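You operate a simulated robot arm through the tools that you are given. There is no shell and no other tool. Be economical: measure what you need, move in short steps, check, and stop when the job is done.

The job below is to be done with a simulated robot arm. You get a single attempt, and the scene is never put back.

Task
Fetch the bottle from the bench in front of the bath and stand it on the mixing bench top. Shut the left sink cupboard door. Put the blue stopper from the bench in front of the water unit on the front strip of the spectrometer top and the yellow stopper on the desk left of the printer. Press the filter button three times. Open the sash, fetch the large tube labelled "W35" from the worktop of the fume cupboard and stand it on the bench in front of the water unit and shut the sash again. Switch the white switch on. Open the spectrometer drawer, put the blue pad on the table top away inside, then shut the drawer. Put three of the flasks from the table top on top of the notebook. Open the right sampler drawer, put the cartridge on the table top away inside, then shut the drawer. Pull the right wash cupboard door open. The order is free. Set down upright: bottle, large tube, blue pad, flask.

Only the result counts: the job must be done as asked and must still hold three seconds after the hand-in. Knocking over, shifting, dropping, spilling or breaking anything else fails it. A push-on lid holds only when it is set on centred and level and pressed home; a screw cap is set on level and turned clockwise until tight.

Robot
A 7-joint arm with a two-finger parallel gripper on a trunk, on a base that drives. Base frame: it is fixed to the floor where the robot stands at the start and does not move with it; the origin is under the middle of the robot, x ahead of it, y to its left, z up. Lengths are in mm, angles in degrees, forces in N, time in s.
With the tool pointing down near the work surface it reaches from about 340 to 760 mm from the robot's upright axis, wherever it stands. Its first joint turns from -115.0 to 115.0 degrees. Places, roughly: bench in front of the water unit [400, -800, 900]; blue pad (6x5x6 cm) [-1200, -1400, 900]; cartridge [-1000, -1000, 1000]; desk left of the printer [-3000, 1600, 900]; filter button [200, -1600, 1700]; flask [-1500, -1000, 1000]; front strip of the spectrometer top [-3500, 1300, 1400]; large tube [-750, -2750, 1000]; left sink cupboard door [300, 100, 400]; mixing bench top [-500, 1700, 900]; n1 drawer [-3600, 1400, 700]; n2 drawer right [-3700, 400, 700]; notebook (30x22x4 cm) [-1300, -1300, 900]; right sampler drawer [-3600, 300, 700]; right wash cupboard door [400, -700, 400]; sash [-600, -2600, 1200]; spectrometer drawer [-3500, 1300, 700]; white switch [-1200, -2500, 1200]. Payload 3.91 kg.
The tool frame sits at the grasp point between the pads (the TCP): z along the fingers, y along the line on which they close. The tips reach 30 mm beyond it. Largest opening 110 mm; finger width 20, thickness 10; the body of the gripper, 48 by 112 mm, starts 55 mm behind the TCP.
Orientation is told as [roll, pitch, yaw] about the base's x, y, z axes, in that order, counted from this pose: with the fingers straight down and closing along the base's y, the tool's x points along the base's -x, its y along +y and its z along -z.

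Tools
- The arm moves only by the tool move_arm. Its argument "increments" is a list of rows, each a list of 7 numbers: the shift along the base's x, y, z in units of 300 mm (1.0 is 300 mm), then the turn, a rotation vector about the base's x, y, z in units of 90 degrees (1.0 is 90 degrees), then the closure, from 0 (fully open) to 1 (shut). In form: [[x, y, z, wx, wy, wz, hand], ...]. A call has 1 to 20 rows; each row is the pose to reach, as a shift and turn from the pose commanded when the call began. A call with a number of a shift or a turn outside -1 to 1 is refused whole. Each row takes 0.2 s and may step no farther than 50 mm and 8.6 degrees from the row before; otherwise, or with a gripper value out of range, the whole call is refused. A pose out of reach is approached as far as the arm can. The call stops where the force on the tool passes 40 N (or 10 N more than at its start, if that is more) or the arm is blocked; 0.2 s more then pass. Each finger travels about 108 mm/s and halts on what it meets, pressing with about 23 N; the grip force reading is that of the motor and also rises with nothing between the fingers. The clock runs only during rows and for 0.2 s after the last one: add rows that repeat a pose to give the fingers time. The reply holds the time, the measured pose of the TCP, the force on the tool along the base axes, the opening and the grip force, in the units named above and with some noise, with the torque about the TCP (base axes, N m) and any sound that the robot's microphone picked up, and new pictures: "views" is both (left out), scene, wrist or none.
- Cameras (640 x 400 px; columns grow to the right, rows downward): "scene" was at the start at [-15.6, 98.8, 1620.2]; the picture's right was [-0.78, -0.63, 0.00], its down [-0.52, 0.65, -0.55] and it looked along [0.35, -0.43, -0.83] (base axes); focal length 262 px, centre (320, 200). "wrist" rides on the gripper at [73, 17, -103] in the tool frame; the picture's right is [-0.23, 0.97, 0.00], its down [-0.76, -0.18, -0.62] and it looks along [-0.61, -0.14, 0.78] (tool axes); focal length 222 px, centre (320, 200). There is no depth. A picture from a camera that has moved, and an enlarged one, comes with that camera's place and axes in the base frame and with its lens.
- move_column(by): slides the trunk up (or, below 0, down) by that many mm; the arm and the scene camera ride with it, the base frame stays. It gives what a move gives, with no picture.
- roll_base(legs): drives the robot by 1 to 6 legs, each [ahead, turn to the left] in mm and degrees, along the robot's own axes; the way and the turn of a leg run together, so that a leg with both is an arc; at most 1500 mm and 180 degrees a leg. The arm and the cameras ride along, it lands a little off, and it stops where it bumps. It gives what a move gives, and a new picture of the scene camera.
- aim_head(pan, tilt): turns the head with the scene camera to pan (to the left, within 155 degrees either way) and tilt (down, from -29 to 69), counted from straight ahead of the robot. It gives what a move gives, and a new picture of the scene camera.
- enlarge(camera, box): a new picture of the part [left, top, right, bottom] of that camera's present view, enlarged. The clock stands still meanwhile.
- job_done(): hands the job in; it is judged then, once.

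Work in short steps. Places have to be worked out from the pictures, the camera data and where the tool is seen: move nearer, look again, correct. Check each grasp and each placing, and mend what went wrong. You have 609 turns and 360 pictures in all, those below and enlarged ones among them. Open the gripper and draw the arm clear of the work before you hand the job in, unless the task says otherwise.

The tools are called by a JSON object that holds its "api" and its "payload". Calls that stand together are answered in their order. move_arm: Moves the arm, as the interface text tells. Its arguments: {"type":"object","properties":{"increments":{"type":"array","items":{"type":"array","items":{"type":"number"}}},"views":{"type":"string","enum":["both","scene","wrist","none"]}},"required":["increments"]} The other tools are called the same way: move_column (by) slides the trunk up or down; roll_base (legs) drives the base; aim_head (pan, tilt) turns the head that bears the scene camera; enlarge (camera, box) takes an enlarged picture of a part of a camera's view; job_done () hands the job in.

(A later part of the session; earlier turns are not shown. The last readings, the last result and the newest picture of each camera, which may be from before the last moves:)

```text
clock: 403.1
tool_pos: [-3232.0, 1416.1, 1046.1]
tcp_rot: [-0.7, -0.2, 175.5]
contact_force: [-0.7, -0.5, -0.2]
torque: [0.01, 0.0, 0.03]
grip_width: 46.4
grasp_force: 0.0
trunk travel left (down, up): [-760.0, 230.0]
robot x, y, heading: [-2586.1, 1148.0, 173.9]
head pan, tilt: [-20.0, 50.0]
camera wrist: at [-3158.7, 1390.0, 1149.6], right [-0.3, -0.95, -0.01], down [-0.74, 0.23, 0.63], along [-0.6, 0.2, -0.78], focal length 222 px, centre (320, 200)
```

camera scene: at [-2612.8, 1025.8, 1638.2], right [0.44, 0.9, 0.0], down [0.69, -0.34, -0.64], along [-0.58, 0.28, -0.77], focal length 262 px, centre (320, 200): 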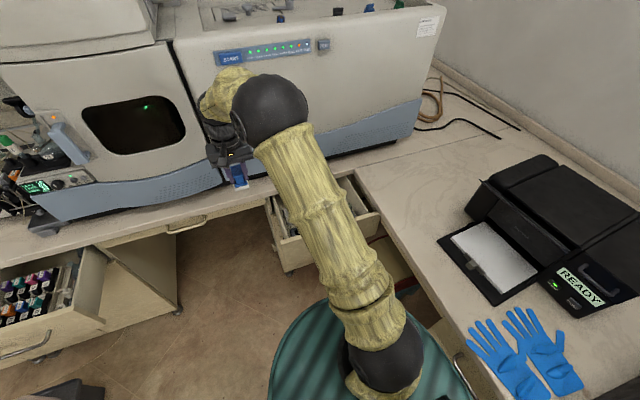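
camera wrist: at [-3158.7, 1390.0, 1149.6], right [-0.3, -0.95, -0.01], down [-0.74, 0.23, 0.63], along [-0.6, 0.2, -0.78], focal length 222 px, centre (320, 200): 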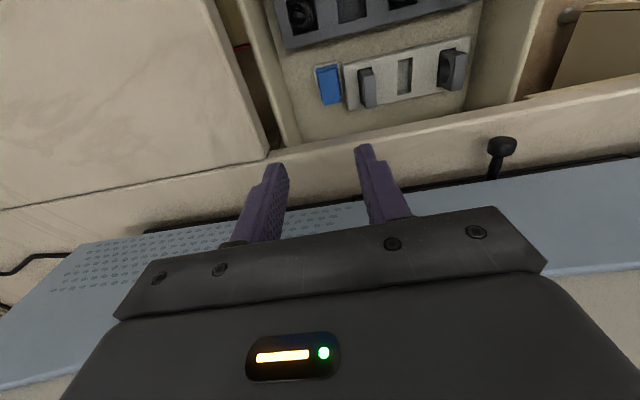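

Pad is in. Now to shut this drawer: back off, turn the closed gripper horizontal, lower, then push the panel below its handle.

{"api": "roll_base", "payload": {"legs": [[-250, 0]]}}

{"api": "move_arm", "payload": {"increments": [[0, -0.03, 0, 0.009, 0.09, 0, 1], [0, -0.06, 0, 0.018, 0.18, 0, 1], [0, -0.1, 0, 0.027, 0.27, 0, 1], [0, -0.14, 0, 0.036, 0.36, 0, 1], [0, -0.18, 0, 0.045, 0.45, 0, 1], [0, -0.22, 0, 0.054, 0.54, 0, 1], [0, -0.26, 0, 0.063, 0.63, 0, 1], [0, -0.3, 0, 0.072, 0.72, 0, 1], [0, -0.33, 0, 0.081, 0.81, 0, 1], [0, -0.36, 0, 0.09, 0.89, 0, 1], [0, -0.4, 0, 0.095, 0.94, 0, 1], [0, -0.4, 0, 0.1, 0.99, 0, 1]], "views": "scene"}}

```text
clock: 404.9
tool_pos: [-2983.5, 1381.7, 1045.6]
tcp_rot: [-0.7, -0.3, 176.3]
contact_force: [0.5, 0.3, 0.2]
torque: [0.0, 0.01, 0.04]
grip_width: 46.2
grasp_force: 0.0
trunk travel left (down, up): [-760.0, 230.0]
robot x, y, heading: [-2337.4, 1125.2, 174.8]
head pan, tilt: [-20.0, 50.0]
camera scene: at [-2357.8, 1001.0, 1638.3], right [0.43, 0.91, 0.0], down [0.69, -0.33, -0.64], along [-0.58, 0.27, -0.77], focal length 262 px, centre (320, 200)
```

scene: 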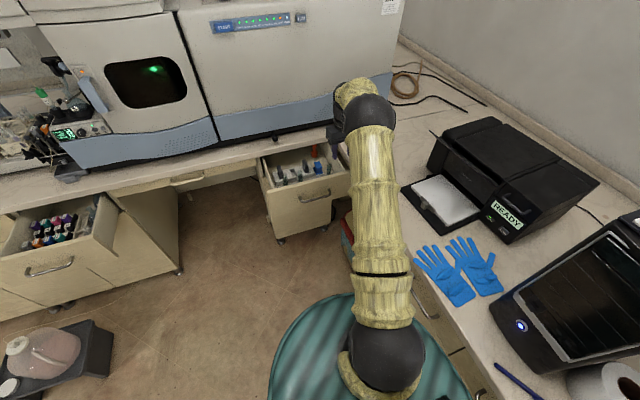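

```text
clock: 407.5
tool_pos: [-2984.5, 1261.3, 1044.7]
tcp_rot: [-87.2, -88.0, -99.4]
contact_force: [0.1, 0.4, 0.3]
torque: [0.02, -0.03, -0.03]
grip_width: 0.1
grasp_force: 22.8
trunk travel left (down, up): [-760.0, 230.0]
robot x, y, heading: [-2334.4, 1119.8, 174.6]
head pan, tilt: [-20.0, 50.0]
camera scene: at [-2359.5, 1001.3, 1638.3], right [0.43, 0.91, 0.0], down [0.69, -0.33, -0.64], along [-0.58, 0.27, -0.77], focal length 262 px, centre (320, 200)
```

scene: 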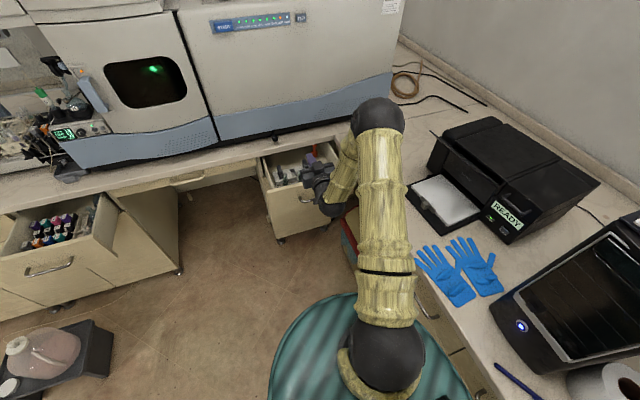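

Back 60 mm, lower the trunk to put the tool at z≈732.

{"api": "roll_base", "payload": {"legs": [[-60, 0]]}}

{"api": "move_column", "payload": {"by": -313}}

{"api": "aim_head", "payload": {"pan": -15, "tilt": 40}}

```text
clock: 408.5
tool_pos: [-2921.3, 1256.5, 1046.4]
tcp_rot: [-87.2, -88.0, -99.3]
contact_force: [1.2, -0.2, -0.2]
torque: [-0.01, -0.01, 0.03]
grip_width: 0.0
grasp_force: 23.2
trunk travel left (down, up): [-760.0, 230.0]
robot x, y, heading: [-2271.7, 1116.0, 174.9]
head pan, tilt: [-20.0, 50.0]
camera scene: at [-2296.3, 995.4, 1638.3], right [0.43, 0.9, 0.0], down [0.69, -0.33, -0.64], along [-0.58, 0.27, -0.77], focal length 262 px, centre (320, 200)
```

scene: 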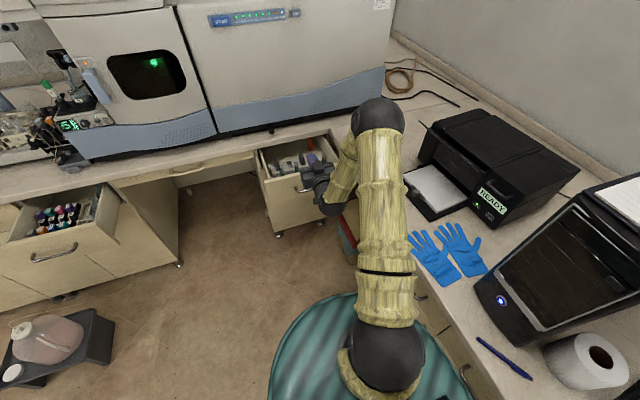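

```text
clock: 411.6
tool_pos: [-2923.0, 1255.8, 732.5]
tcp_rot: [-85.3, -87.8, -101.3]
contact_force: [-0.4, 0.0, 0.2]
torque: [-0.01, -0.01, 0.01]
grip_width: 0.0
grasp_force: 23.3
trunk travel left (down, up): [-447.0, 543.0]
robot x, y, heading: [-2276.5, 1116.7, 174.7]
head pan, tilt: [-20.0, 50.0]
```

```text
clock: 412.3
tool_pos: [-2922.6, 1256.1, 732.0]
tcp_rot: [-85.2, -87.8, -101.2]
contact_force: [-0.4, 0.1, -0.6]
torque: [0.02, -0.02, 0.0]
grip_width: 0.0
grasp_force: 22.9
trunk travel left (down, up): [-447.0, 543.0]
robot x, y, heading: [-2273.1, 1119.0, 175.0]
head pan, tilt: [-15.0, 40.0]
camera scene: at [-2308.3, 992.2, 1339.4], right [0.35, 0.94, 0.0], down [0.6, -0.22, -0.77], along [-0.72, 0.26, -0.64], focal length 262 px, centre (320, 200)
```

scene: 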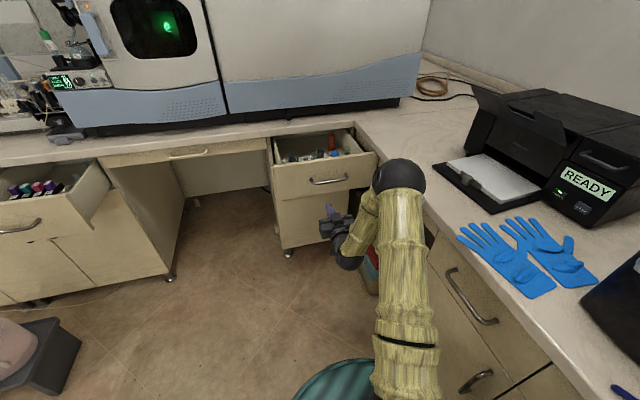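

Drive ahead to push the drawer shut, finishing with the arm.

{"api": "roll_base", "payload": {"legs": [[290, 0]]}}

{"api": "move_arm", "payload": {"increments": [[-0.08, 0.008, 0, 0, 0, 0, 1], [-0.16, 0.016, 0, 0, 0, 0, 1], [-0.22, 0.02, 0, 0, 0, 0, 1], [-0.28, 0.025, 0, 0, 0, 0, 1], [-0.34, 0.03, 0, 0, 0, 0, 1], [-0.4, 0.035, 0, 0, 0, 0, 1]], "views": "scene"}}

```text
clock: 414.3
tool_pos: [-3210.2, 1275.9, 731.4]
tcp_rot: [-85.1, -87.9, -100.9]
contact_force: [-0.2, 0.3, -0.3]
torque: [0.0, -0.05, -0.03]
grip_width: 0.2
grasp_force: 22.8
trunk travel left (down, up): [-447.0, 543.0]
robot x, y, heading: [-2558.2, 1146.8, 175.2]
head pan, tilt: [-15.0, 40.0]
camera scene: at [-2593.0, 1016.8, 1339.4], right [0.34, 0.94, 0.0], down [0.61, -0.22, -0.77], along [-0.72, 0.26, -0.64], focal length 262 px, centre (320, 200)
```

scene: 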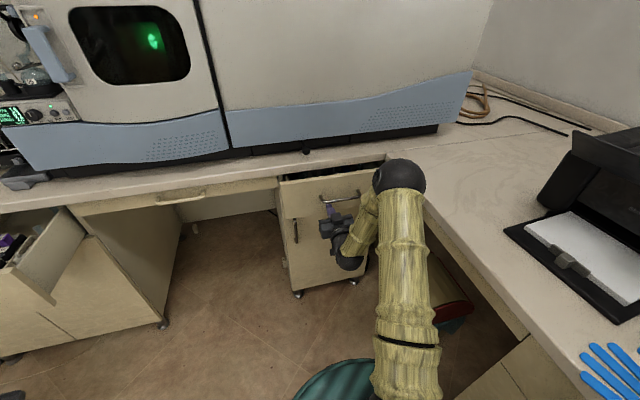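

```text
clock: 415.4
tool_pos: [-3292.2, 1284.2, 731.2]
tcp_rot: [-85.7, -87.9, -100.2]
contact_force: [10.3, -2.1, 3.3]
torque: [0.06, 0.17, 0.09]
grip_width: 0.0
grasp_force: 23.0
trunk travel left (down, up): [-447.0, 543.0]
robot x, y, heading: [-2557.8, 1145.1, 175.3]
head pan, tilt: [-15.0, 40.0]
stopped in row 5: the force on the tool passed its limit (the readings are from after the stop); the commanded pose is now the measured one
camera scene: at [-2591.2, 1016.5, 1339.6], right [0.34, 0.94, 0.0], down [0.6, -0.22, -0.77], along [-0.72, 0.26, -0.64], focal length 262 px, centre (320, 200)
```

scene: 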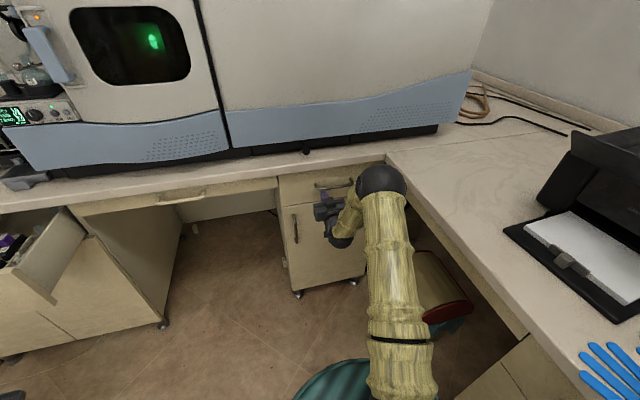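

Drawer shut. Back off, raise and point the tool down again.

{"api": "roll_base", "payload": {"legs": [[-250, 0]]}}

{"api": "move_column", "payload": {"by": 400}}

{"api": "move_arm", "payload": {"increments": [[0.05, 0, 0, -0.009, -0.09, 0, 1], [0.1, 0, 0, -0.018, -0.18, 0, 0.8], [0.15, 0, 0, -0.027, -0.27, 0, 0.5], [0.2, 0, 0, -0.036, -0.36, 0, 0.2], [0.25, 0, 0, -0.045, -0.45, 0, 0.2], [0.25, 0, 0, -0.054, -0.54, 0, 0.2], [0.25, 0, 0, -0.063, -0.63, 0, 0.2], [0.25, 0, 0, -0.072, -0.72, 0, 0.2], [0.25, 0, 0, -0.081, -0.81, 0, 0.2], [0.25, 0, 0, -0.09, -0.89, 0, 0.2], [0.25, 0, 0, -0.095, -0.94, 0, 0.2], [0.25, 0, 0, -0.1, -0.98, 0, 0.2]], "views": "none"}}

```text
clock: 417.2
tool_pos: [-3048.0, 1266.9, 730.4]
tcp_rot: [-82.8, -87.9, -103.6]
contact_force: [0.4, 0.4, -0.2]
torque: [-0.03, -0.01, 0.0]
grip_width: 0.0
grasp_force: 23.7
trunk travel left (down, up): [-447.0, 543.0]
robot x, y, heading: [-2317.5, 1124.4, 175.2]
head pan, tilt: [-15.0, 40.0]
camera scene: at [-2348.9, 996.1, 1339.5], right [0.34, 0.94, 0.0], down [0.6, -0.22, -0.77], along [-0.72, 0.26, -0.64], focal length 262 px, centre (320, 200)
```

scene: 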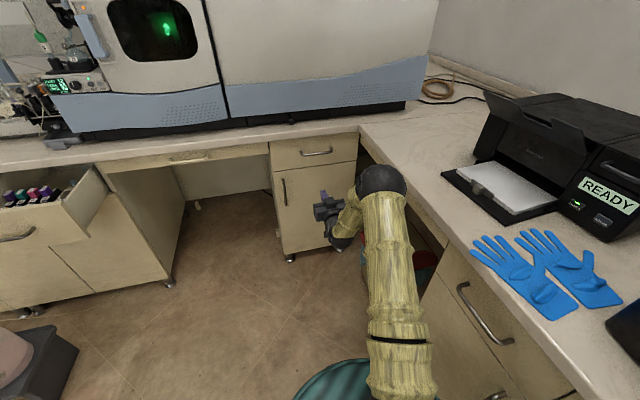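

```text
clock: 421.0
tool_pos: [-3048.0, 1266.9, 1129.7]
tcp_rot: [-82.6, -87.9, -103.6]
contact_force: [-0.2, 0.1, -0.8]
torque: [-0.01, 0.01, -0.03]
grip_width: 0.1
grasp_force: 22.8
trunk travel left (down, up): [-847.0, 143.0]
robot x, y, heading: [-2315.9, 1123.7, 174.9]
head pan, tilt: [-15.0, 40.0]
```

```text
clock: 423.6
tool_pos: [-2972.1, 1266.7, 1129.6]
tcp_rot: [-0.4, -0.9, 176.2]
contact_force: [-1.3, 0.1, -0.2]
torque: [0.03, 0.0, 0.01]
grip_width: 87.9
grasp_force: 0.0
trunk travel left (down, up): [-847.0, 143.0]
robot x, y, heading: [-2315.4, 1122.1, 174.8]
head pan, tilt: [-15.0, 40.0]
```

Drawer is confirmed shut. Now fetch the cartridge: reverse out along the way I came, then to the table's east side.

{"api": "roll_base", "payload": {"legs": [[0, -24.5], [-1400, 0], [-840, 0], [0, 119], [1060, 0], [0, -90]]}}

{"api": "aim_head", "payload": {"pan": -10, "tilt": 50}}

```text
clock: 449.8
tool_pos: [-922.1, -929.5, 1129.9]
tcp_rot: [-0.4, -1.0, -174.6]
contact_force: [-0.1, 0.5, -0.8]
torque: [-0.01, -0.03, 0.01]
grip_width: 88.2
grasp_force: 0.1
trunk travel left (down, up): [-847.0, 143.0]
robot x, y, heading: [-250.8, -963.5, -175.8]
head pan, tilt: [-15.0, 40.0]
camera scene: at [-263.2, -1095.6, 1739.5], right [0.19, 0.98, 0.0], down [0.63, -0.12, -0.77], along [-0.75, 0.14, -0.64], focal length 262 px, centre (320, 200)
```

scene: 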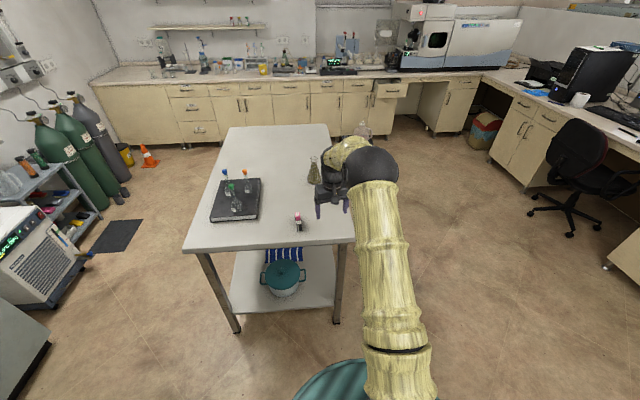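

```text
clock: 450.5
tool_pos: [-922.0, -929.5, 1131.5]
tcp_rot: [-0.5, -1.1, -174.5]
contact_force: [-0.6, 0.0, -0.4]
torque: [0.02, -0.01, 0.0]
grip_width: 87.9
grasp_force: 0.0
trunk travel left (down, up): [-847.0, 143.0]
robot x, y, heading: [-246.7, -964.4, -175.7]
head pan, tilt: [-10.0, 50.0]
camera scene: at [-256.3, -1103.8, 1725.3], right [0.1, 0.99, 0.0], down [0.76, -0.08, -0.64], along [-0.64, 0.06, -0.77], focal length 262 px, centre (320, 200)
```

scene: 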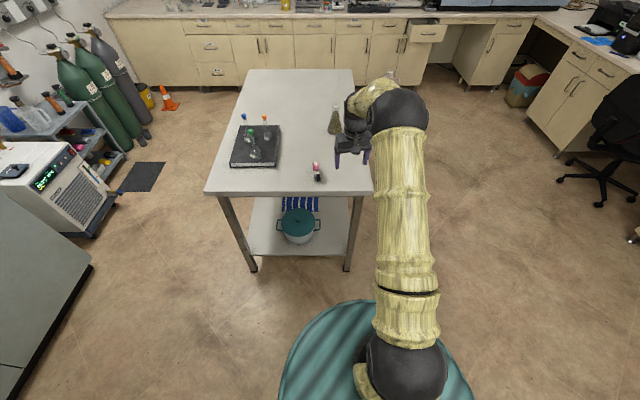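

Everything on the table stands. Approach the cartridge at ≈(-1090,-1045).

{"api": "roll_base", "payload": {"legs": [[210, 0]]}}

{"api": "move_arm", "payload": {"increments": [[0.04, -0.12, 0, 0, 0, 0, 0.2], [0.08, -0.24, 0, 0, 0, 0, 0.2], [0.1, -0.34, -0.1, 0, 0.01, 0, 0.2]], "views": "wrist"}}

{"api": "enlarge", "payload": {"camera": "wrist", "box": [220, 40, 420, 165]}}

```text
clock: 452.1
tool_pos: [-1133.2, -941.9, 1129.0]
tcp_rot: [-0.4, -1.1, -174.7]
contact_force: [0.2, 0.1, -0.7]
torque: [0.01, -0.04, 0.0]
grip_width: 88.2
grasp_force: 0.0
trunk travel left (down, up): [-847.0, 143.0]
robot x, y, heading: [-458.6, -979.2, -176.0]
head pan, tilt: [-10.0, 50.0]
camera scene: at [-467.9, -1119.1, 1725.2], right [0.1, 0.99, 0.0], down [0.76, -0.08, -0.64], along [-0.64, 0.07, -0.77], focal length 262 px, centre (320, 200)
```

scene: 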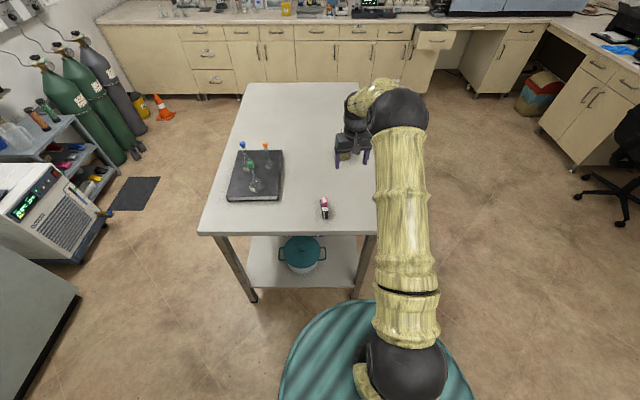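

```text
clock: 452.9
tool_pos: [-1102.4, -1043.4, 1101.7]
tcp_rot: [-0.7, -2.1, -174.8]
contact_force: [0.1, -0.7, -0.7]
torque: [0.03, 0.02, 0.01]
grip_width: 87.9
grasp_force: 0.1
trunk travel left (down, up): [-847.0, 143.0]
robot x, y, heading: [-458.8, -980.2, -176.0]
head pan, tilt: [-10.0, 50.0]
camera wrist: at [-1025.7, -1054.5, 1202.6], right [-0.14, -0.99, 0.0], down [-0.75, 0.1, 0.65], along [-0.64, 0.09, -0.76], focal length 222 px, centre (320, 200)
```

wrist: 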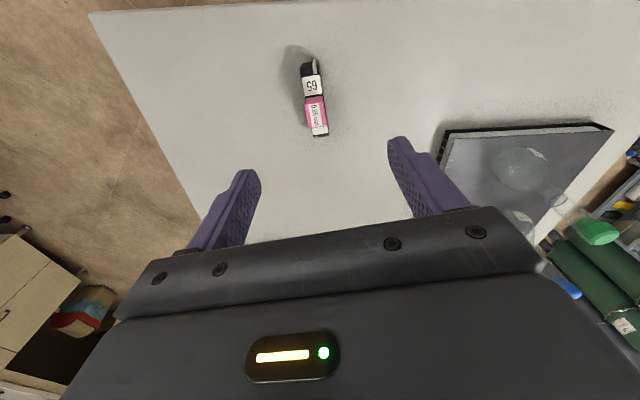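

```text
3.20 times, centred on (320, 102) of wrist
camera zoom: at [-1025.7, -1054.5, 1202.6], right [-0.14, -0.99, 0.0], down [-0.75, 0.1, 0.65], along [-0.64, 0.09, -0.76], focal length 711 px, centre (320, 512)
```

zoom: 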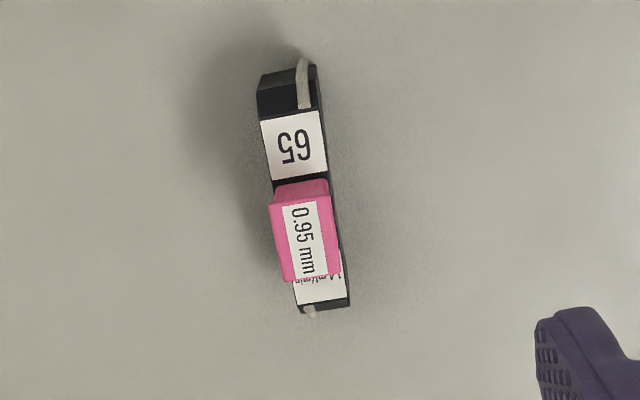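

Cartridge centre ≈(-1117,-1035), long axis along x. Level the tool, align yaw, descend to ~z 985 and recheck.

{"api": "move_arm", "payload": {"increments": [[-0.03, 0.015, -0.05, -0.004, -0.012, -0.03, 0.2], [-0.05, 0.027, -0.15, -0.008, -0.023, -0.058, 0.2], [-0.05, 0.027, -0.3, -0.008, -0.023, -0.058, 0.2], [-0.05, 0.027, -0.39, -0.008, -0.023, -0.058, 0.2]], "views": "wrist"}}

```text
clock: 453.9
tool_pos: [-1118.7, -1037.0, 983.7]
tcp_rot: [0.2, 0.1, -179.9]
contact_force: [0.6, -0.3, -0.7]
torque: [-0.02, -0.01, -0.02]
grip_width: 88.1
grasp_force: 0.1
trunk travel left (down, up): [-847.0, 143.0]
robot x, y, heading: [-458.8, -975.4, -176.1]
head pan, tilt: [-10.0, 50.0]
camera wrist: at [-1044.6, -1053.5, 1088.1], right [-0.23, -0.97, 0.0], down [-0.76, 0.18, 0.62], along [-0.61, 0.14, -0.78], focal length 222 px, centre (320, 200)
```

wrist: 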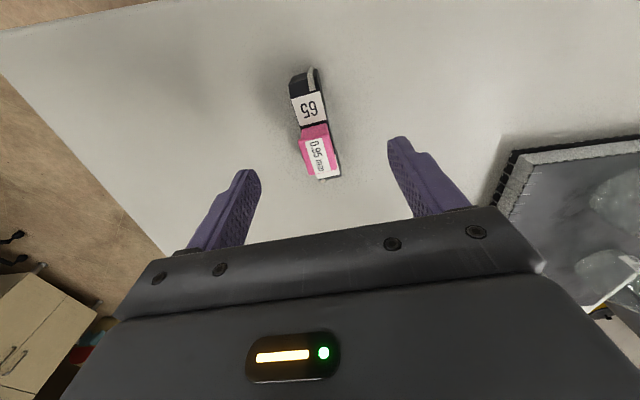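

Centred. Descend to z≈927 and grip.

{"api": "move_arm", "payload": {"increments": [[0, 0, -0.1, 0, 0, 0, 0.2], [0, 0, -0.165, 0, 0, 0, 0.2], [0, 0, -0.19, 0, 0, 0, 0.2], [0, 0, -0.19, 0, 0, 0, 0.6], [0, 0, -0.19, 0, 0, 0, 1], [0, 0, -0.19, 0, 0, 0, 1], [0, 0, -0.19, 0, 0, 0, 1]], "views": "wrist"}}

```text
clock: 455.5
tool_pos: [-1117.8, -1036.0, 929.4]
tcp_rot: [0.2, 0.1, -179.9]
contact_force: [0.5, -0.4, 0.3]
torque: [-0.02, 0.0, 0.01]
grip_width: 21.8
grasp_force: 22.6
trunk travel left (down, up): [-847.0, 143.0]
robot x, y, heading: [-460.2, -980.1, -175.8]
head pan, tilt: [-10.0, 50.0]
camera wrist: at [-1044.2, -1053.2, 1033.7], right [-0.23, -0.97, 0.0], down [-0.76, 0.18, 0.62], along [-0.61, 0.14, -0.78], focal length 222 px, centre (320, 200)
```

wrist: 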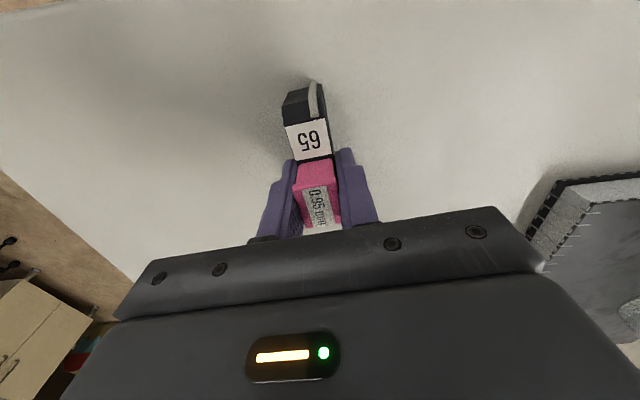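

Gripped (21.8 mm). Lift.

{"api": "move_arm", "payload": {"increments": [[0, 0, 0.15, 0, 0, 0, 1], [0, 0, 0.3, 0, 0, 0, 1], [0, 0, 0.45, 0, 0, 0, 1], [0, 0, 0.6, 0, 0, 0, 1], [0, 0, 0.75, 0, 0, 0, 1]], "views": "wrist"}}

```text
clock: 456.7
tool_pos: [-1117.8, -1033.8, 1151.6]
tcp_rot: [0.3, 0.1, -179.9]
contact_force: [-0.3, -0.1, -0.4]
torque: [0.0, -0.01, 0.0]
grip_width: 21.7
grasp_force: 22.8
trunk travel left (down, up): [-847.0, 143.0]
robot x, y, heading: [-456.4, -974.7, -176.1]
head pan, tilt: [-10.0, 50.0]
camera wrist: at [-1044.6, -1051.5, 1255.4], right [-0.23, -0.97, 0.0], down [-0.76, 0.18, 0.62], along [-0.61, 0.14, -0.78], focal length 222 px, centre (320, 200)
```

wrist: 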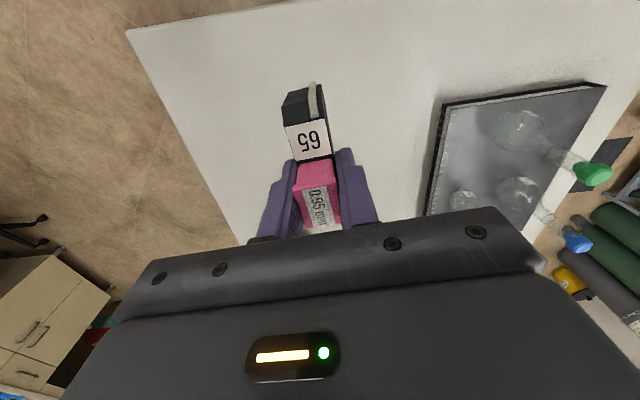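

Cartridge held. Drive to the open sampler drawer.

{"api": "roll_base", "payload": {"legs": [[-100, 0], [0, -94], [950, 0], [0, 79], [1400, 0], [700, 0]]}}

{"api": "aim_head", "payload": {"pan": 0, "tilt": 45}}

```text
clock: 479.7
tool_pos: [-3190.8, 292.3, 1150.0]
tcp_rot: [0.3, 0.1, 169.4]
contact_force: [0.2, -0.1, -0.6]
torque: [0.02, 0.0, 0.02]
grip_width: 21.6
grasp_force: 23.0
trunk travel left (down, up): [-847.0, 143.0]
robot x, y, heading: [-2528.9, 225.3, 173.4]
head pan, tilt: [-10.0, 50.0]
camera scene: at [-2564.9, 89.1, 1725.2], right [0.29, 0.96, 0.0], down [0.73, -0.22, -0.64], along [-0.62, 0.18, -0.77], focal length 262 px, centre (320, 200)
```

scene: 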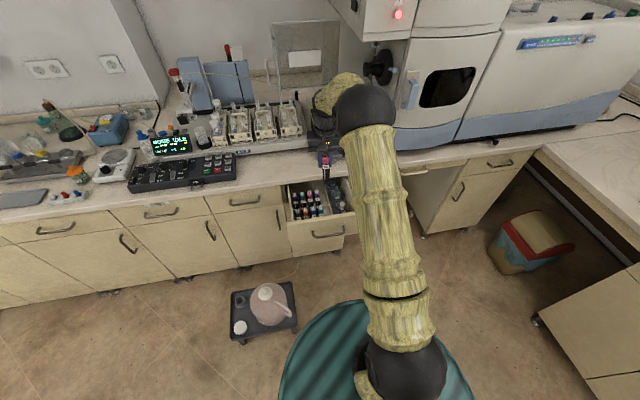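

```text
clock: 480.4
tool_pos: [-3189.2, 292.7, 1150.9]
tcp_rot: [0.4, 0.1, 169.4]
contact_force: [0.0, -0.2, 0.9]
torque: [-0.02, -0.01, -0.04]
grip_width: 21.4
grasp_force: 23.2
trunk travel left (down, up): [-847.0, 143.0]
robot x, y, heading: [-2533.5, 223.7, 173.3]
head pan, tilt: [0.0, 45.0]
camera scene: at [-2571.0, 76.4, 1732.2], right [0.12, 0.99, 0.0], down [0.7, -0.08, -0.71], along [-0.7, 0.08, -0.71], focal length 262 px, centre (320, 200)
```

scene: 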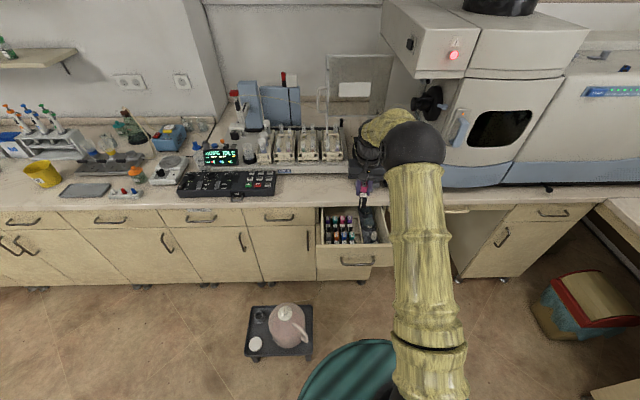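

Enlarge the drawer.

{"api": "enlarge", "payload": {"camera": "scene", "box": [300, 180, 412, 250]}}

{"api": "enlarge", "payload": {"camera": "wrist", "box": [0, 0, 640, 400]}}

```text
5.71 times, centred on (356, 215) of scene
camera zoom: at [-2571.0, 76.4, 1732.2], right [0.12, 0.99, 0.0], down [0.7, -0.08, -0.71], along [-0.7, 0.08, -0.71], focal length 1495 px, centre (114, 114)
```

zoom: 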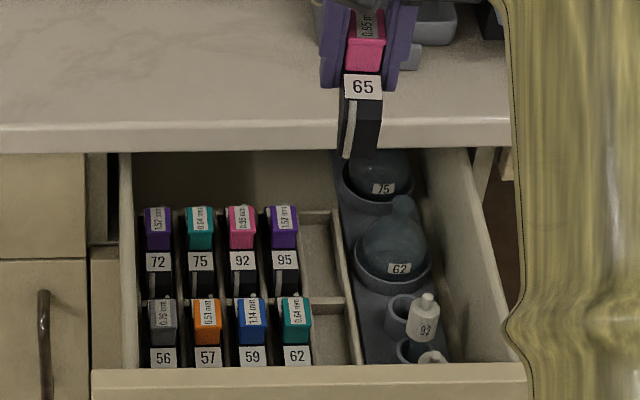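

```text
1.00 times, centred on (320, 200) of wrist
camera zoom: at [-3120.5, 262.6, 1254.7], right [-0.4, -0.92, 0.0], down [-0.72, 0.32, 0.62], along [-0.57, 0.25, -0.78], focal length 222 px, centre (320, 200)
```

zoom: 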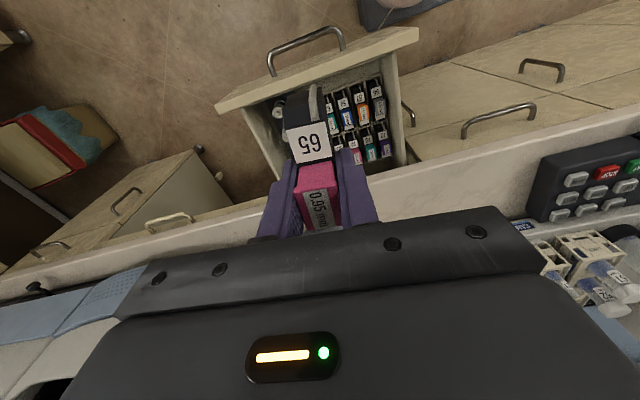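

The drawer holds a tray with cartridge slots; the front-row right slot is free, centre ≈(-3250,330). Align yaw with the drawer and move above it.

{"api": "move_arm", "payload": {"increments": [[-0.07, 0.04, 0, 0, 0, 0.03, 1], [-0.14, 0.09, 0, 0, 0, 0.062, 1], [-0.203, 0.13, -0.1, 0, 0, 0.062, 1], [-0.203, 0.13, -0.25, 0, 0, 0.062, 1], [-0.203, 0.13, -0.4, 0, 0, 0.062, 1], [-0.203, 0.13, -0.55, 0, 0, 0.062, 1]], "views": "both"}}

{"api": "enlarge", "payload": {"camera": "wrist", "box": [220, 20, 460, 170]}}

```text
clock: 481.9
tool_pos: [-3253.7, 333.4, 985.7]
tcp_rot: [0.3, 0.1, 175.1]
contact_force: [-0.7, -0.1, -0.4]
torque: [-0.01, -0.03, 0.04]
grip_width: 21.3
grasp_force: 23.4
trunk travel left (down, up): [-847.0, 143.0]
robot x, y, heading: [-2528.0, 225.7, 173.6]
head pan, tilt: [0.0, 45.0]
camera scene: at [-2571.8, 76.4, 1732.2], right [0.12, 0.99, 0.0], down [0.7, -0.08, -0.71], along [-0.7, 0.08, -0.71], focal length 262 px, centre (320, 200)
camera wrist: at [-3181.6, 310.0, 1090.0], right [-0.31, -0.95, 0.0], down [-0.74, 0.25, 0.62], along [-0.59, 0.19, -0.78], focal length 222 px, centre (320, 200)
```

scene: 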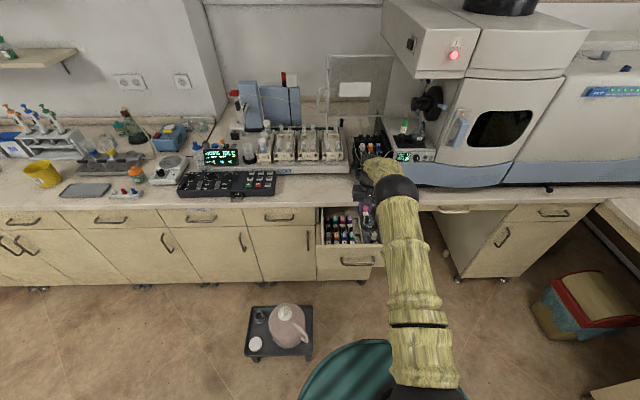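
wrist: 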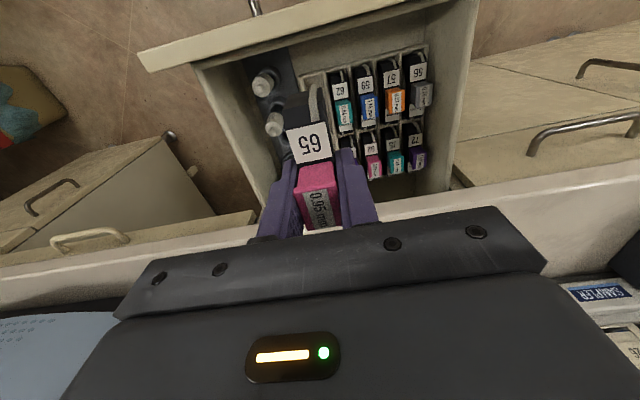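

```text
2.67 times, centred on (340, 95) of wrist
camera zoom: at [-3181.6, 310.0, 1090.0], right [-0.31, -0.95, 0.0], down [-0.74, 0.25, 0.62], along [-0.59, 0.19, -0.78], focal length 592 px, centre (267, 480)
```

zoom: 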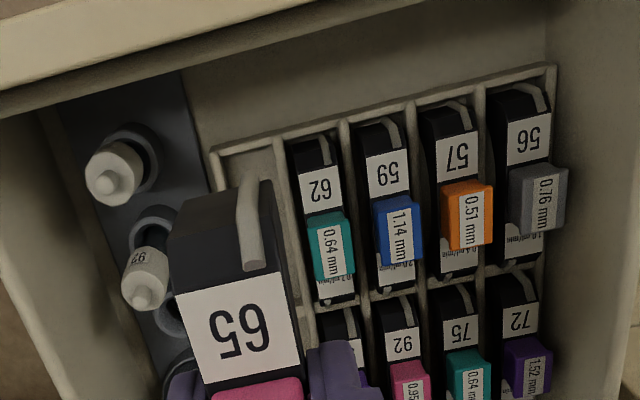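

Slots have dividers; free slot centre ≈(-3285,341) at pitch ~35 from "62". Move above it lower (cartridge bottom just above its neighbours) and look again.

{"api": "move_arm", "payload": {"increments": [[-0.05, 0.015, -0.05, 0, 0, 0, 1], [-0.104, 0.028, -0.15, 0, 0, 0, 1], [-0.104, 0.028, -0.3, 0, 0, 0, 1], [-0.104, 0.028, -0.45, 0, 0, 0, 1]], "views": "wrist"}}

{"api": "enlarge", "payload": {"camera": "wrist", "box": [220, 20, 460, 170]}}

```text
clock: 482.9
tool_pos: [-3258.8, 337.2, 859.1]
tcp_rot: [0.4, 0.0, 175.0]
contact_force: [-0.2, 0.8, -0.3]
torque: [-0.03, -0.02, -0.03]
grip_width: 21.8
grasp_force: 22.7
out of reach, approached as far as the arm can: row 2, 3, 4
trunk travel left (down, up): [-847.0, 143.0]
robot x, y, heading: [-2530.6, 223.9, 173.4]
head pan, tilt: [0.0, 45.0]
camera wrist: at [-3187.2, 313.4, 964.0], right [-0.31, -0.95, 0.0], down [-0.74, 0.25, 0.62], along [-0.59, 0.19, -0.78], focal length 222 px, centre (320, 200)
```

wrist: 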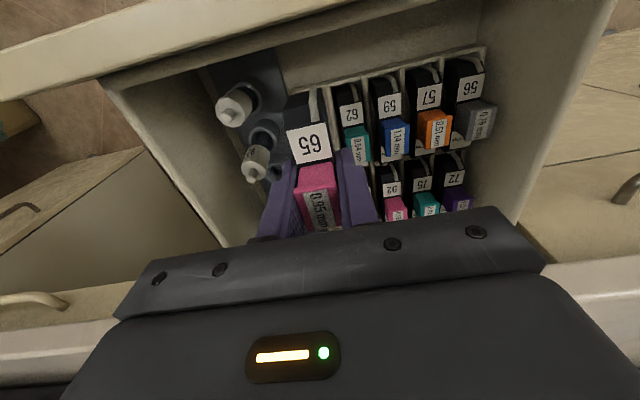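

```text
2.67 times, centred on (340, 95) of wrist
camera zoom: at [-3187.2, 313.4, 964.0], right [-0.31, -0.95, 0.0], down [-0.74, 0.25, 0.62], along [-0.59, 0.19, -0.78], focal length 592 px, centre (267, 480)
```

zoom: 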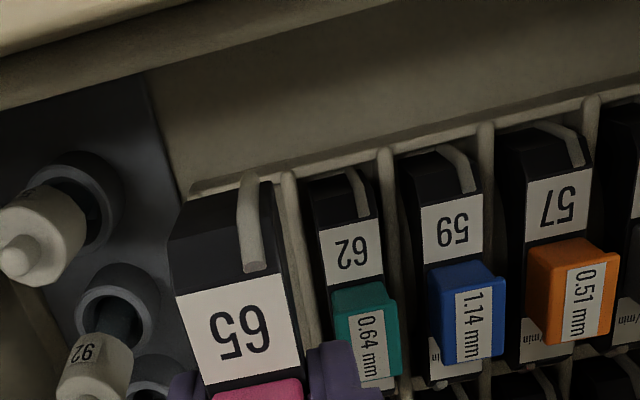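

Slightly out of reach; drive 35 mm closer then align to (-3280,342).

{"api": "roll_base", "payload": {"legs": [[40, 0]]}}

```text
clock: 483.7
tool_pos: [-3300.5, 343.0, 858.5]
tcp_rot: [0.4, 0.2, 174.8]
contact_force: [0.3, 0.4, -0.8]
torque: [-0.04, -0.03, -0.03]
grip_width: 21.7
grasp_force: 23.2
trunk travel left (down, up): [-847.0, 143.0]
robot x, y, heading: [-2573.5, 229.4, 173.4]
head pan, tilt: [0.0, 45.0]
camera scene: at [-2614.8, 81.5, 1732.1], right [0.12, 0.99, 0.0], down [0.7, -0.08, -0.71], along [-0.7, 0.08, -0.71], focal length 262 px, centre (320, 200)
```

scene: 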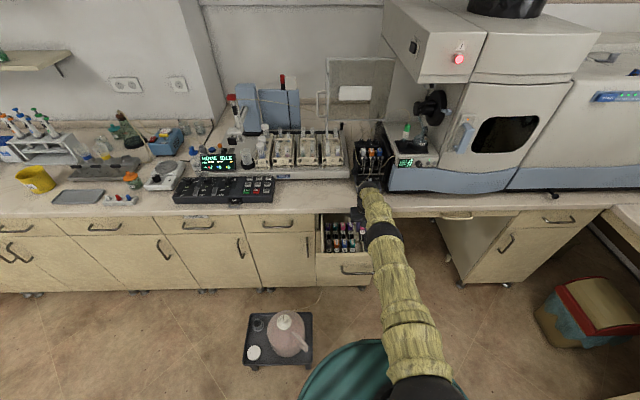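

Align xy, then descend using the trunk.

{"api": "move_arm", "payload": {"increments": [[0.06, -0.003, 0, 0, 0, 0, 1], [0.067, -0.003, 0, 0, 0, 0, 1]], "views": "none"}}

{"api": "move_column", "payload": {"by": -40}}

{"api": "enlarge", "payload": {"camera": "wrist", "box": [200, 40, 440, 190]}}

```text
clock: 484.3
tool_pos: [-3279.3, 342.1, 859.5]
tcp_rot: [0.3, 0.1, 175.0]
contact_force: [0.1, 0.0, -1.0]
torque: [-0.03, -0.04, -0.02]
grip_width: 21.4
grasp_force: 22.6
trunk travel left (down, up): [-847.0, 143.0]
robot x, y, heading: [-2573.1, 229.1, 173.6]
head pan, tilt: [0.0, 45.0]
```

```text
clock: 485.2
tool_pos: [-3278.9, 342.0, 819.4]
tcp_rot: [0.3, 0.2, 174.9]
contact_force: [-0.2, 0.2, -1.2]
torque: [0.0, 0.01, 0.01]
grip_width: 21.5
grasp_force: 22.9
trunk travel left (down, up): [-807.0, 183.0]
robot x, y, heading: [-2572.4, 230.5, 173.2]
head pan, tilt: [0.0, 45.0]
```

```text
2.67 times, centred on (320, 115) of wrist
camera zoom: at [-3207.5, 318.0, 923.6], right [-0.31, -0.95, 0.0], down [-0.74, 0.25, 0.62], along [-0.59, 0.19, -0.78], focal length 592 px, centre (320, 427)
```

zoom: 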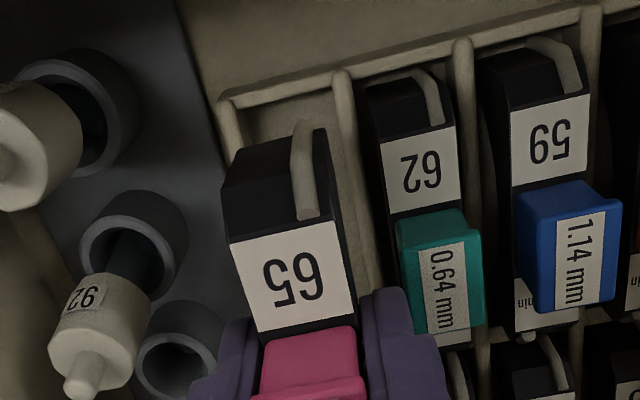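

Laterally centred; I need ~10 mm further back. Adjust and descend with the trunk.

{"api": "move_arm", "payload": {"increments": [[-0.033, 0.002, 0, 0, 0, 0, 1], [-0.033, 0.002, 0, 0, 0, 0, 1]], "views": "none"}}

{"api": "move_column", "payload": {"by": -30}}

{"api": "enlarge", "payload": {"camera": "wrist", "box": [200, 40, 440, 190]}}

```text
clock: 485.8
tool_pos: [-3288.4, 341.7, 820.4]
tcp_rot: [0.3, 0.1, 174.9]
contact_force: [0.8, 0.1, -1.1]
torque: [0.0, 0.0, 0.02]
grip_width: 21.4
grasp_force: 22.7
trunk travel left (down, up): [-807.0, 183.0]
robot x, y, heading: [-2567.4, 231.2, 173.3]
head pan, tilt: [0.0, 45.0]
```

```text
clock: 486.5
tool_pos: [-3288.3, 342.0, 790.8]
tcp_rot: [0.3, 0.1, 174.9]
contact_force: [0.2, -0.4, -0.6]
torque: [0.01, 0.01, 0.0]
grip_width: 21.6
grasp_force: 23.1
trunk travel left (down, up): [-777.0, 213.0]
robot x, y, heading: [-2570.8, 231.6, 173.2]
head pan, tilt: [0.0, 45.0]
```

```text
2.67 times, centred on (320, 115) of wrist
camera zoom: at [-3217.5, 318.2, 894.2], right [-0.31, -0.95, 0.0], down [-0.74, 0.25, 0.62], along [-0.59, 0.19, -0.78], focal length 592 px, centre (320, 427)
```

zoom: 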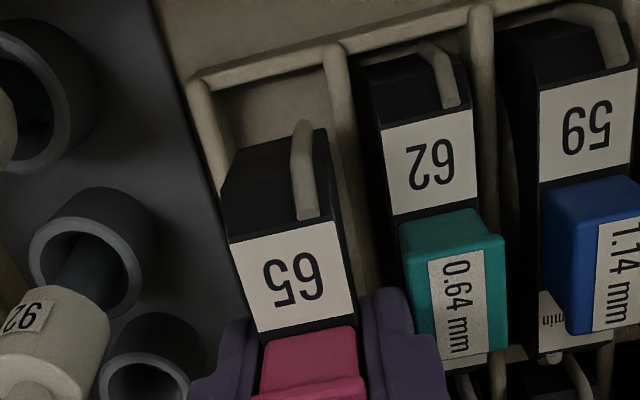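

Good; shift 3 mm right (+y) and continue down in small trunk steps.

{"api": "move_arm", "payload": {"increments": [[0, 0.01, 0, 0, 0, 0, 1], [0, 0.01, 0, 0, 0, 0, 1]], "views": "none"}}

{"api": "move_column", "payload": {"by": -14}}

{"api": "enlarge", "payload": {"camera": "wrist", "box": [200, 40, 440, 190]}}

```text
clock: 487.1
tool_pos: [-3289.9, 344.0, 790.1]
tcp_rot: [0.3, 0.1, 174.9]
contact_force: [0.3, 0.8, -2.2]
torque: [-0.02, -0.01, 0.01]
grip_width: 21.6
grasp_force: 23.0
trunk travel left (down, up): [-777.0, 213.0]
robot x, y, heading: [-2574.6, 228.5, 173.3]
head pan, tilt: [0.0, 45.0]
```

```text
clock: 487.7
tool_pos: [-3290.0, 344.0, 775.7]
tcp_rot: [0.4, 0.1, 174.8]
contact_force: [-0.4, 0.1, -0.1]
torque: [-0.01, 0.02, 0.05]
grip_width: 21.9
grasp_force: 23.2
trunk travel left (down, up): [-763.0, 227.0]
robot x, y, heading: [-2570.4, 228.3, 173.4]
head pan, tilt: [0.0, 45.0]
```

```text
2.67 times, centred on (320, 115) of wrist
camera zoom: at [-3218.1, 320.9, 880.1], right [-0.31, -0.95, 0.0], down [-0.74, 0.25, 0.62], along [-0.59, 0.19, -0.78], focal length 592 px, centre (320, 427)
```

zoom: 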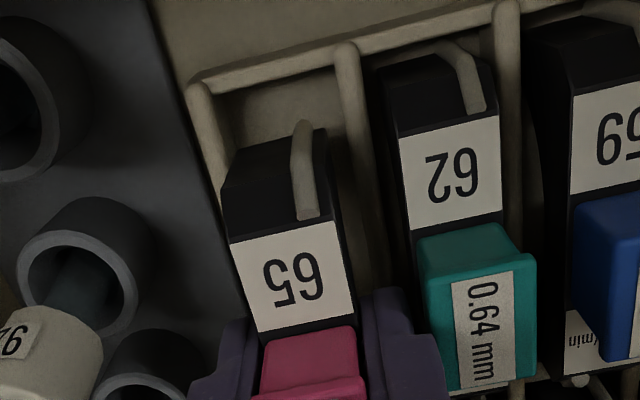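

Well aligned. Continue down.

{"api": "move_column", "payload": {"by": -10}}

{"api": "move_column", "payload": {"by": -6}}

```text
clock: 488.3
tool_pos: [-3290.1, 344.3, 768.1]
tcp_rot: [0.4, -0.2, 174.9]
contact_force: [-1.2, 0.2, 10.3]
torque: [0.11, 0.54, -0.01]
grip_width: 21.6
grasp_force: 22.5
trunk travel left (down, up): [-753.0, 237.0]
robot x, y, heading: [-2573.3, 231.9, 173.1]
head pan, tilt: [0.0, 45.0]
```

```text
clock: 488.9
tool_pos: [-3289.3, 345.6, 761.5]
tcp_rot: [0.3, -0.1, 174.9]
contact_force: [-1.0, 1.1, 18.1]
torque: [0.18, 0.9, -0.06]
grip_width: 21.3
grasp_force: 23.0
trunk travel left (down, up): [-747.0, 243.0]
robot x, y, heading: [-2572.9, 226.7, 173.1]
head pan, tilt: [0.0, 45.0]
```

Contact at the rear end of the cartridge (lever −50 mm in x): it sits on the rear divider. Rise 12 mm and look.

{"api": "move_column", "payload": {"by": 14}}

{"api": "enlarge", "payload": {"camera": "wrist", "box": [200, 40, 440, 190]}}

```text
clock: 489.5
tool_pos: [-3290.1, 344.6, 772.3]
tcp_rot: [0.3, 0.3, 175.0]
contact_force: [-1.2, -0.6, 0.2]
torque: [0.01, 0.0, 0.0]
grip_width: 21.7
grasp_force: 22.7
trunk travel left (down, up): [-761.0, 229.0]
robot x, y, heading: [-2570.4, 228.9, 173.3]
head pan, tilt: [0.0, 45.0]
```

```text
2.67 times, centred on (320, 115) of wrist
camera zoom: at [-3217.8, 320.7, 876.9], right [-0.31, -0.95, 0.0], down [-0.75, 0.25, 0.62], along [-0.59, 0.19, -0.79], focal length 592 px, centre (320, 427)
```

zoom: 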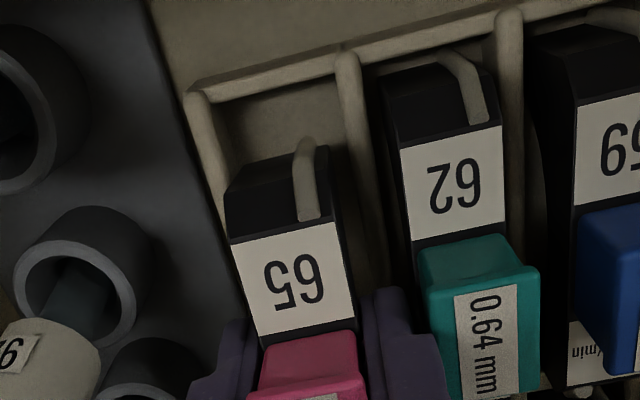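

It slid slightly in the grip. Shift 6 mm forward (+x) and lower again.

{"api": "move_arm", "payload": {"increments": [[0.02, 0, 0, 0, 0, 0, 1], [0.02, 0, 0, 0, 0, 0, 1]], "views": "none"}}

{"api": "move_column", "payload": {"by": -9}}

```text
clock: 490.1
tool_pos: [-3285.3, 344.9, 775.1]
tcp_rot: [0.3, 0.1, 174.9]
contact_force: [0.2, 0.3, -0.2]
torque: [0.0, 0.0, -0.04]
grip_width: 22.0
grasp_force: 22.7
trunk travel left (down, up): [-761.0, 229.0]
robot x, y, heading: [-2576.0, 229.2, 173.2]
head pan, tilt: [0.0, 45.0]
```

```text
clock: 490.7
tool_pos: [-3284.1, 344.8, 765.2]
tcp_rot: [0.3, 0.2, 174.9]
contact_force: [0.7, 0.4, -1.1]
torque: [0.02, -0.04, 0.02]
grip_width: 21.6
grasp_force: 23.0
trunk travel left (down, up): [-752.0, 238.0]
robot x, y, heading: [-2571.2, 232.0, 173.2]
head pan, tilt: [0.0, 45.0]
```

{"api": "move_column", "payload": {"by": -7}}

{"api": "move_column", "payload": {"by": -5}}

{"api": "enlarge", "payload": {"camera": "wrist", "box": [200, 40, 440, 190]}}

```text
clock: 491.2
tool_pos: [-3284.9, 344.6, 760.5]
tcp_rot: [0.3, -0.2, 174.9]
contact_force: [-0.2, 0.5, 14.5]
torque: [0.14, 0.74, -0.03]
grip_width: 21.3
grasp_force: 23.2
trunk travel left (down, up): [-745.0, 245.0]
robot x, y, heading: [-2572.7, 228.6, 173.3]
head pan, tilt: [0.0, 45.0]
```

```text
clock: 491.8
tool_pos: [-3283.9, 343.6, 755.3]
tcp_rot: [0.3, 0.1, 174.9]
contact_force: [-0.3, 1.4, 20.2]
torque: [0.04, -0.46, -0.06]
grip_width: 21.4
grasp_force: 22.9
trunk travel left (down, up): [-740.0, 250.0]
robot x, y, heading: [-2573.2, 230.2, 173.3]
head pan, tilt: [0.0, 45.0]
```

```text
2.67 times, centred on (320, 115) of wrist
camera zoom: at [-3212.2, 320.8, 858.8], right [-0.31, -0.95, 0.0], down [-0.74, 0.25, 0.62], along [-0.59, 0.19, -0.78], focal length 592 px, centre (320, 427)
```

zoom: 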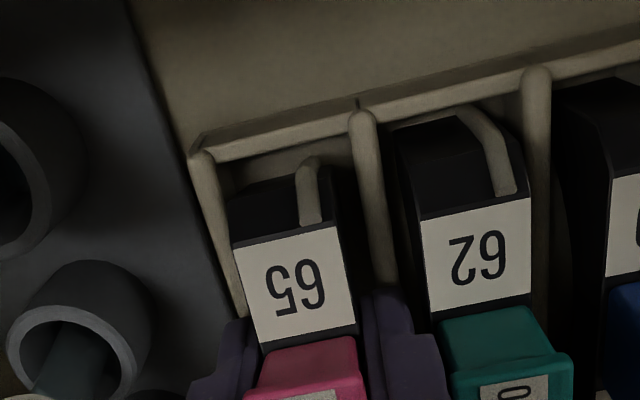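

It is seated at the same level as its neighbour. Release slightly and rise.

{"api": "move_arm", "payload": {"increments": [[0, 0, 0.006, 0, 0, 0, 0.78], [0, 0, 0.006, 0, 0, 0, 0.76], [0, 0, 0.006, 0, 0, 0, 0.75], [0, 0, 0.006, 0, 0, 0, 0.75]], "views": "none"}}

{"api": "move_column", "payload": {"by": 60}}

{"api": "enlarge", "payload": {"camera": "wrist", "box": [200, 40, 440, 190]}}

```text
clock: 492.8
tool_pos: [-3284.6, 343.4, 754.4]
tcp_rot: [0.3, 0.1, 174.9]
contact_force: [-0.2, 0.4, -0.6]
torque: [0.02, -0.02, -0.01]
grip_width: 27.4
grasp_force: 0.1
trunk travel left (down, up): [-740.0, 250.0]
robot x, y, heading: [-2569.1, 228.7, 173.3]
head pan, tilt: [0.0, 45.0]
```

```text
clock: 493.8
tool_pos: [-3285.3, 344.5, 815.1]
tcp_rot: [0.3, 0.2, 174.9]
contact_force: [-0.2, 0.7, 0.9]
torque: [0.03, 0.03, -0.04]
grip_width: 27.4
grasp_force: 0.0
trunk travel left (down, up): [-800.0, 190.0]
robot x, y, heading: [-2575.0, 231.4, 173.3]
head pan, tilt: [0.0, 45.0]
```

```text
2.67 times, centred on (320, 115) of wrist
camera zoom: at [-3213.8, 320.3, 918.8], right [-0.31, -0.95, 0.0], down [-0.74, 0.25, 0.62], along [-0.59, 0.19, -0.78], focal length 592 px, centre (320, 427)
```

zoom: 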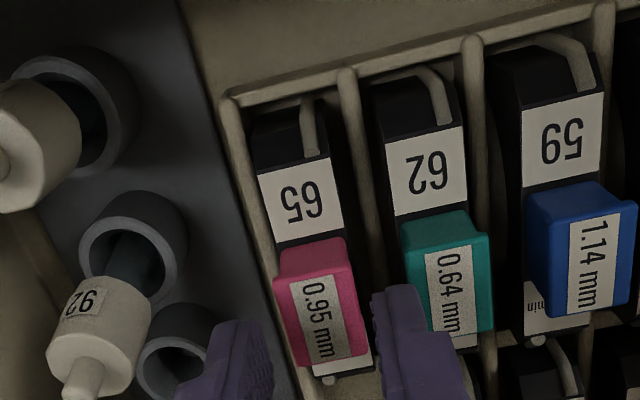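

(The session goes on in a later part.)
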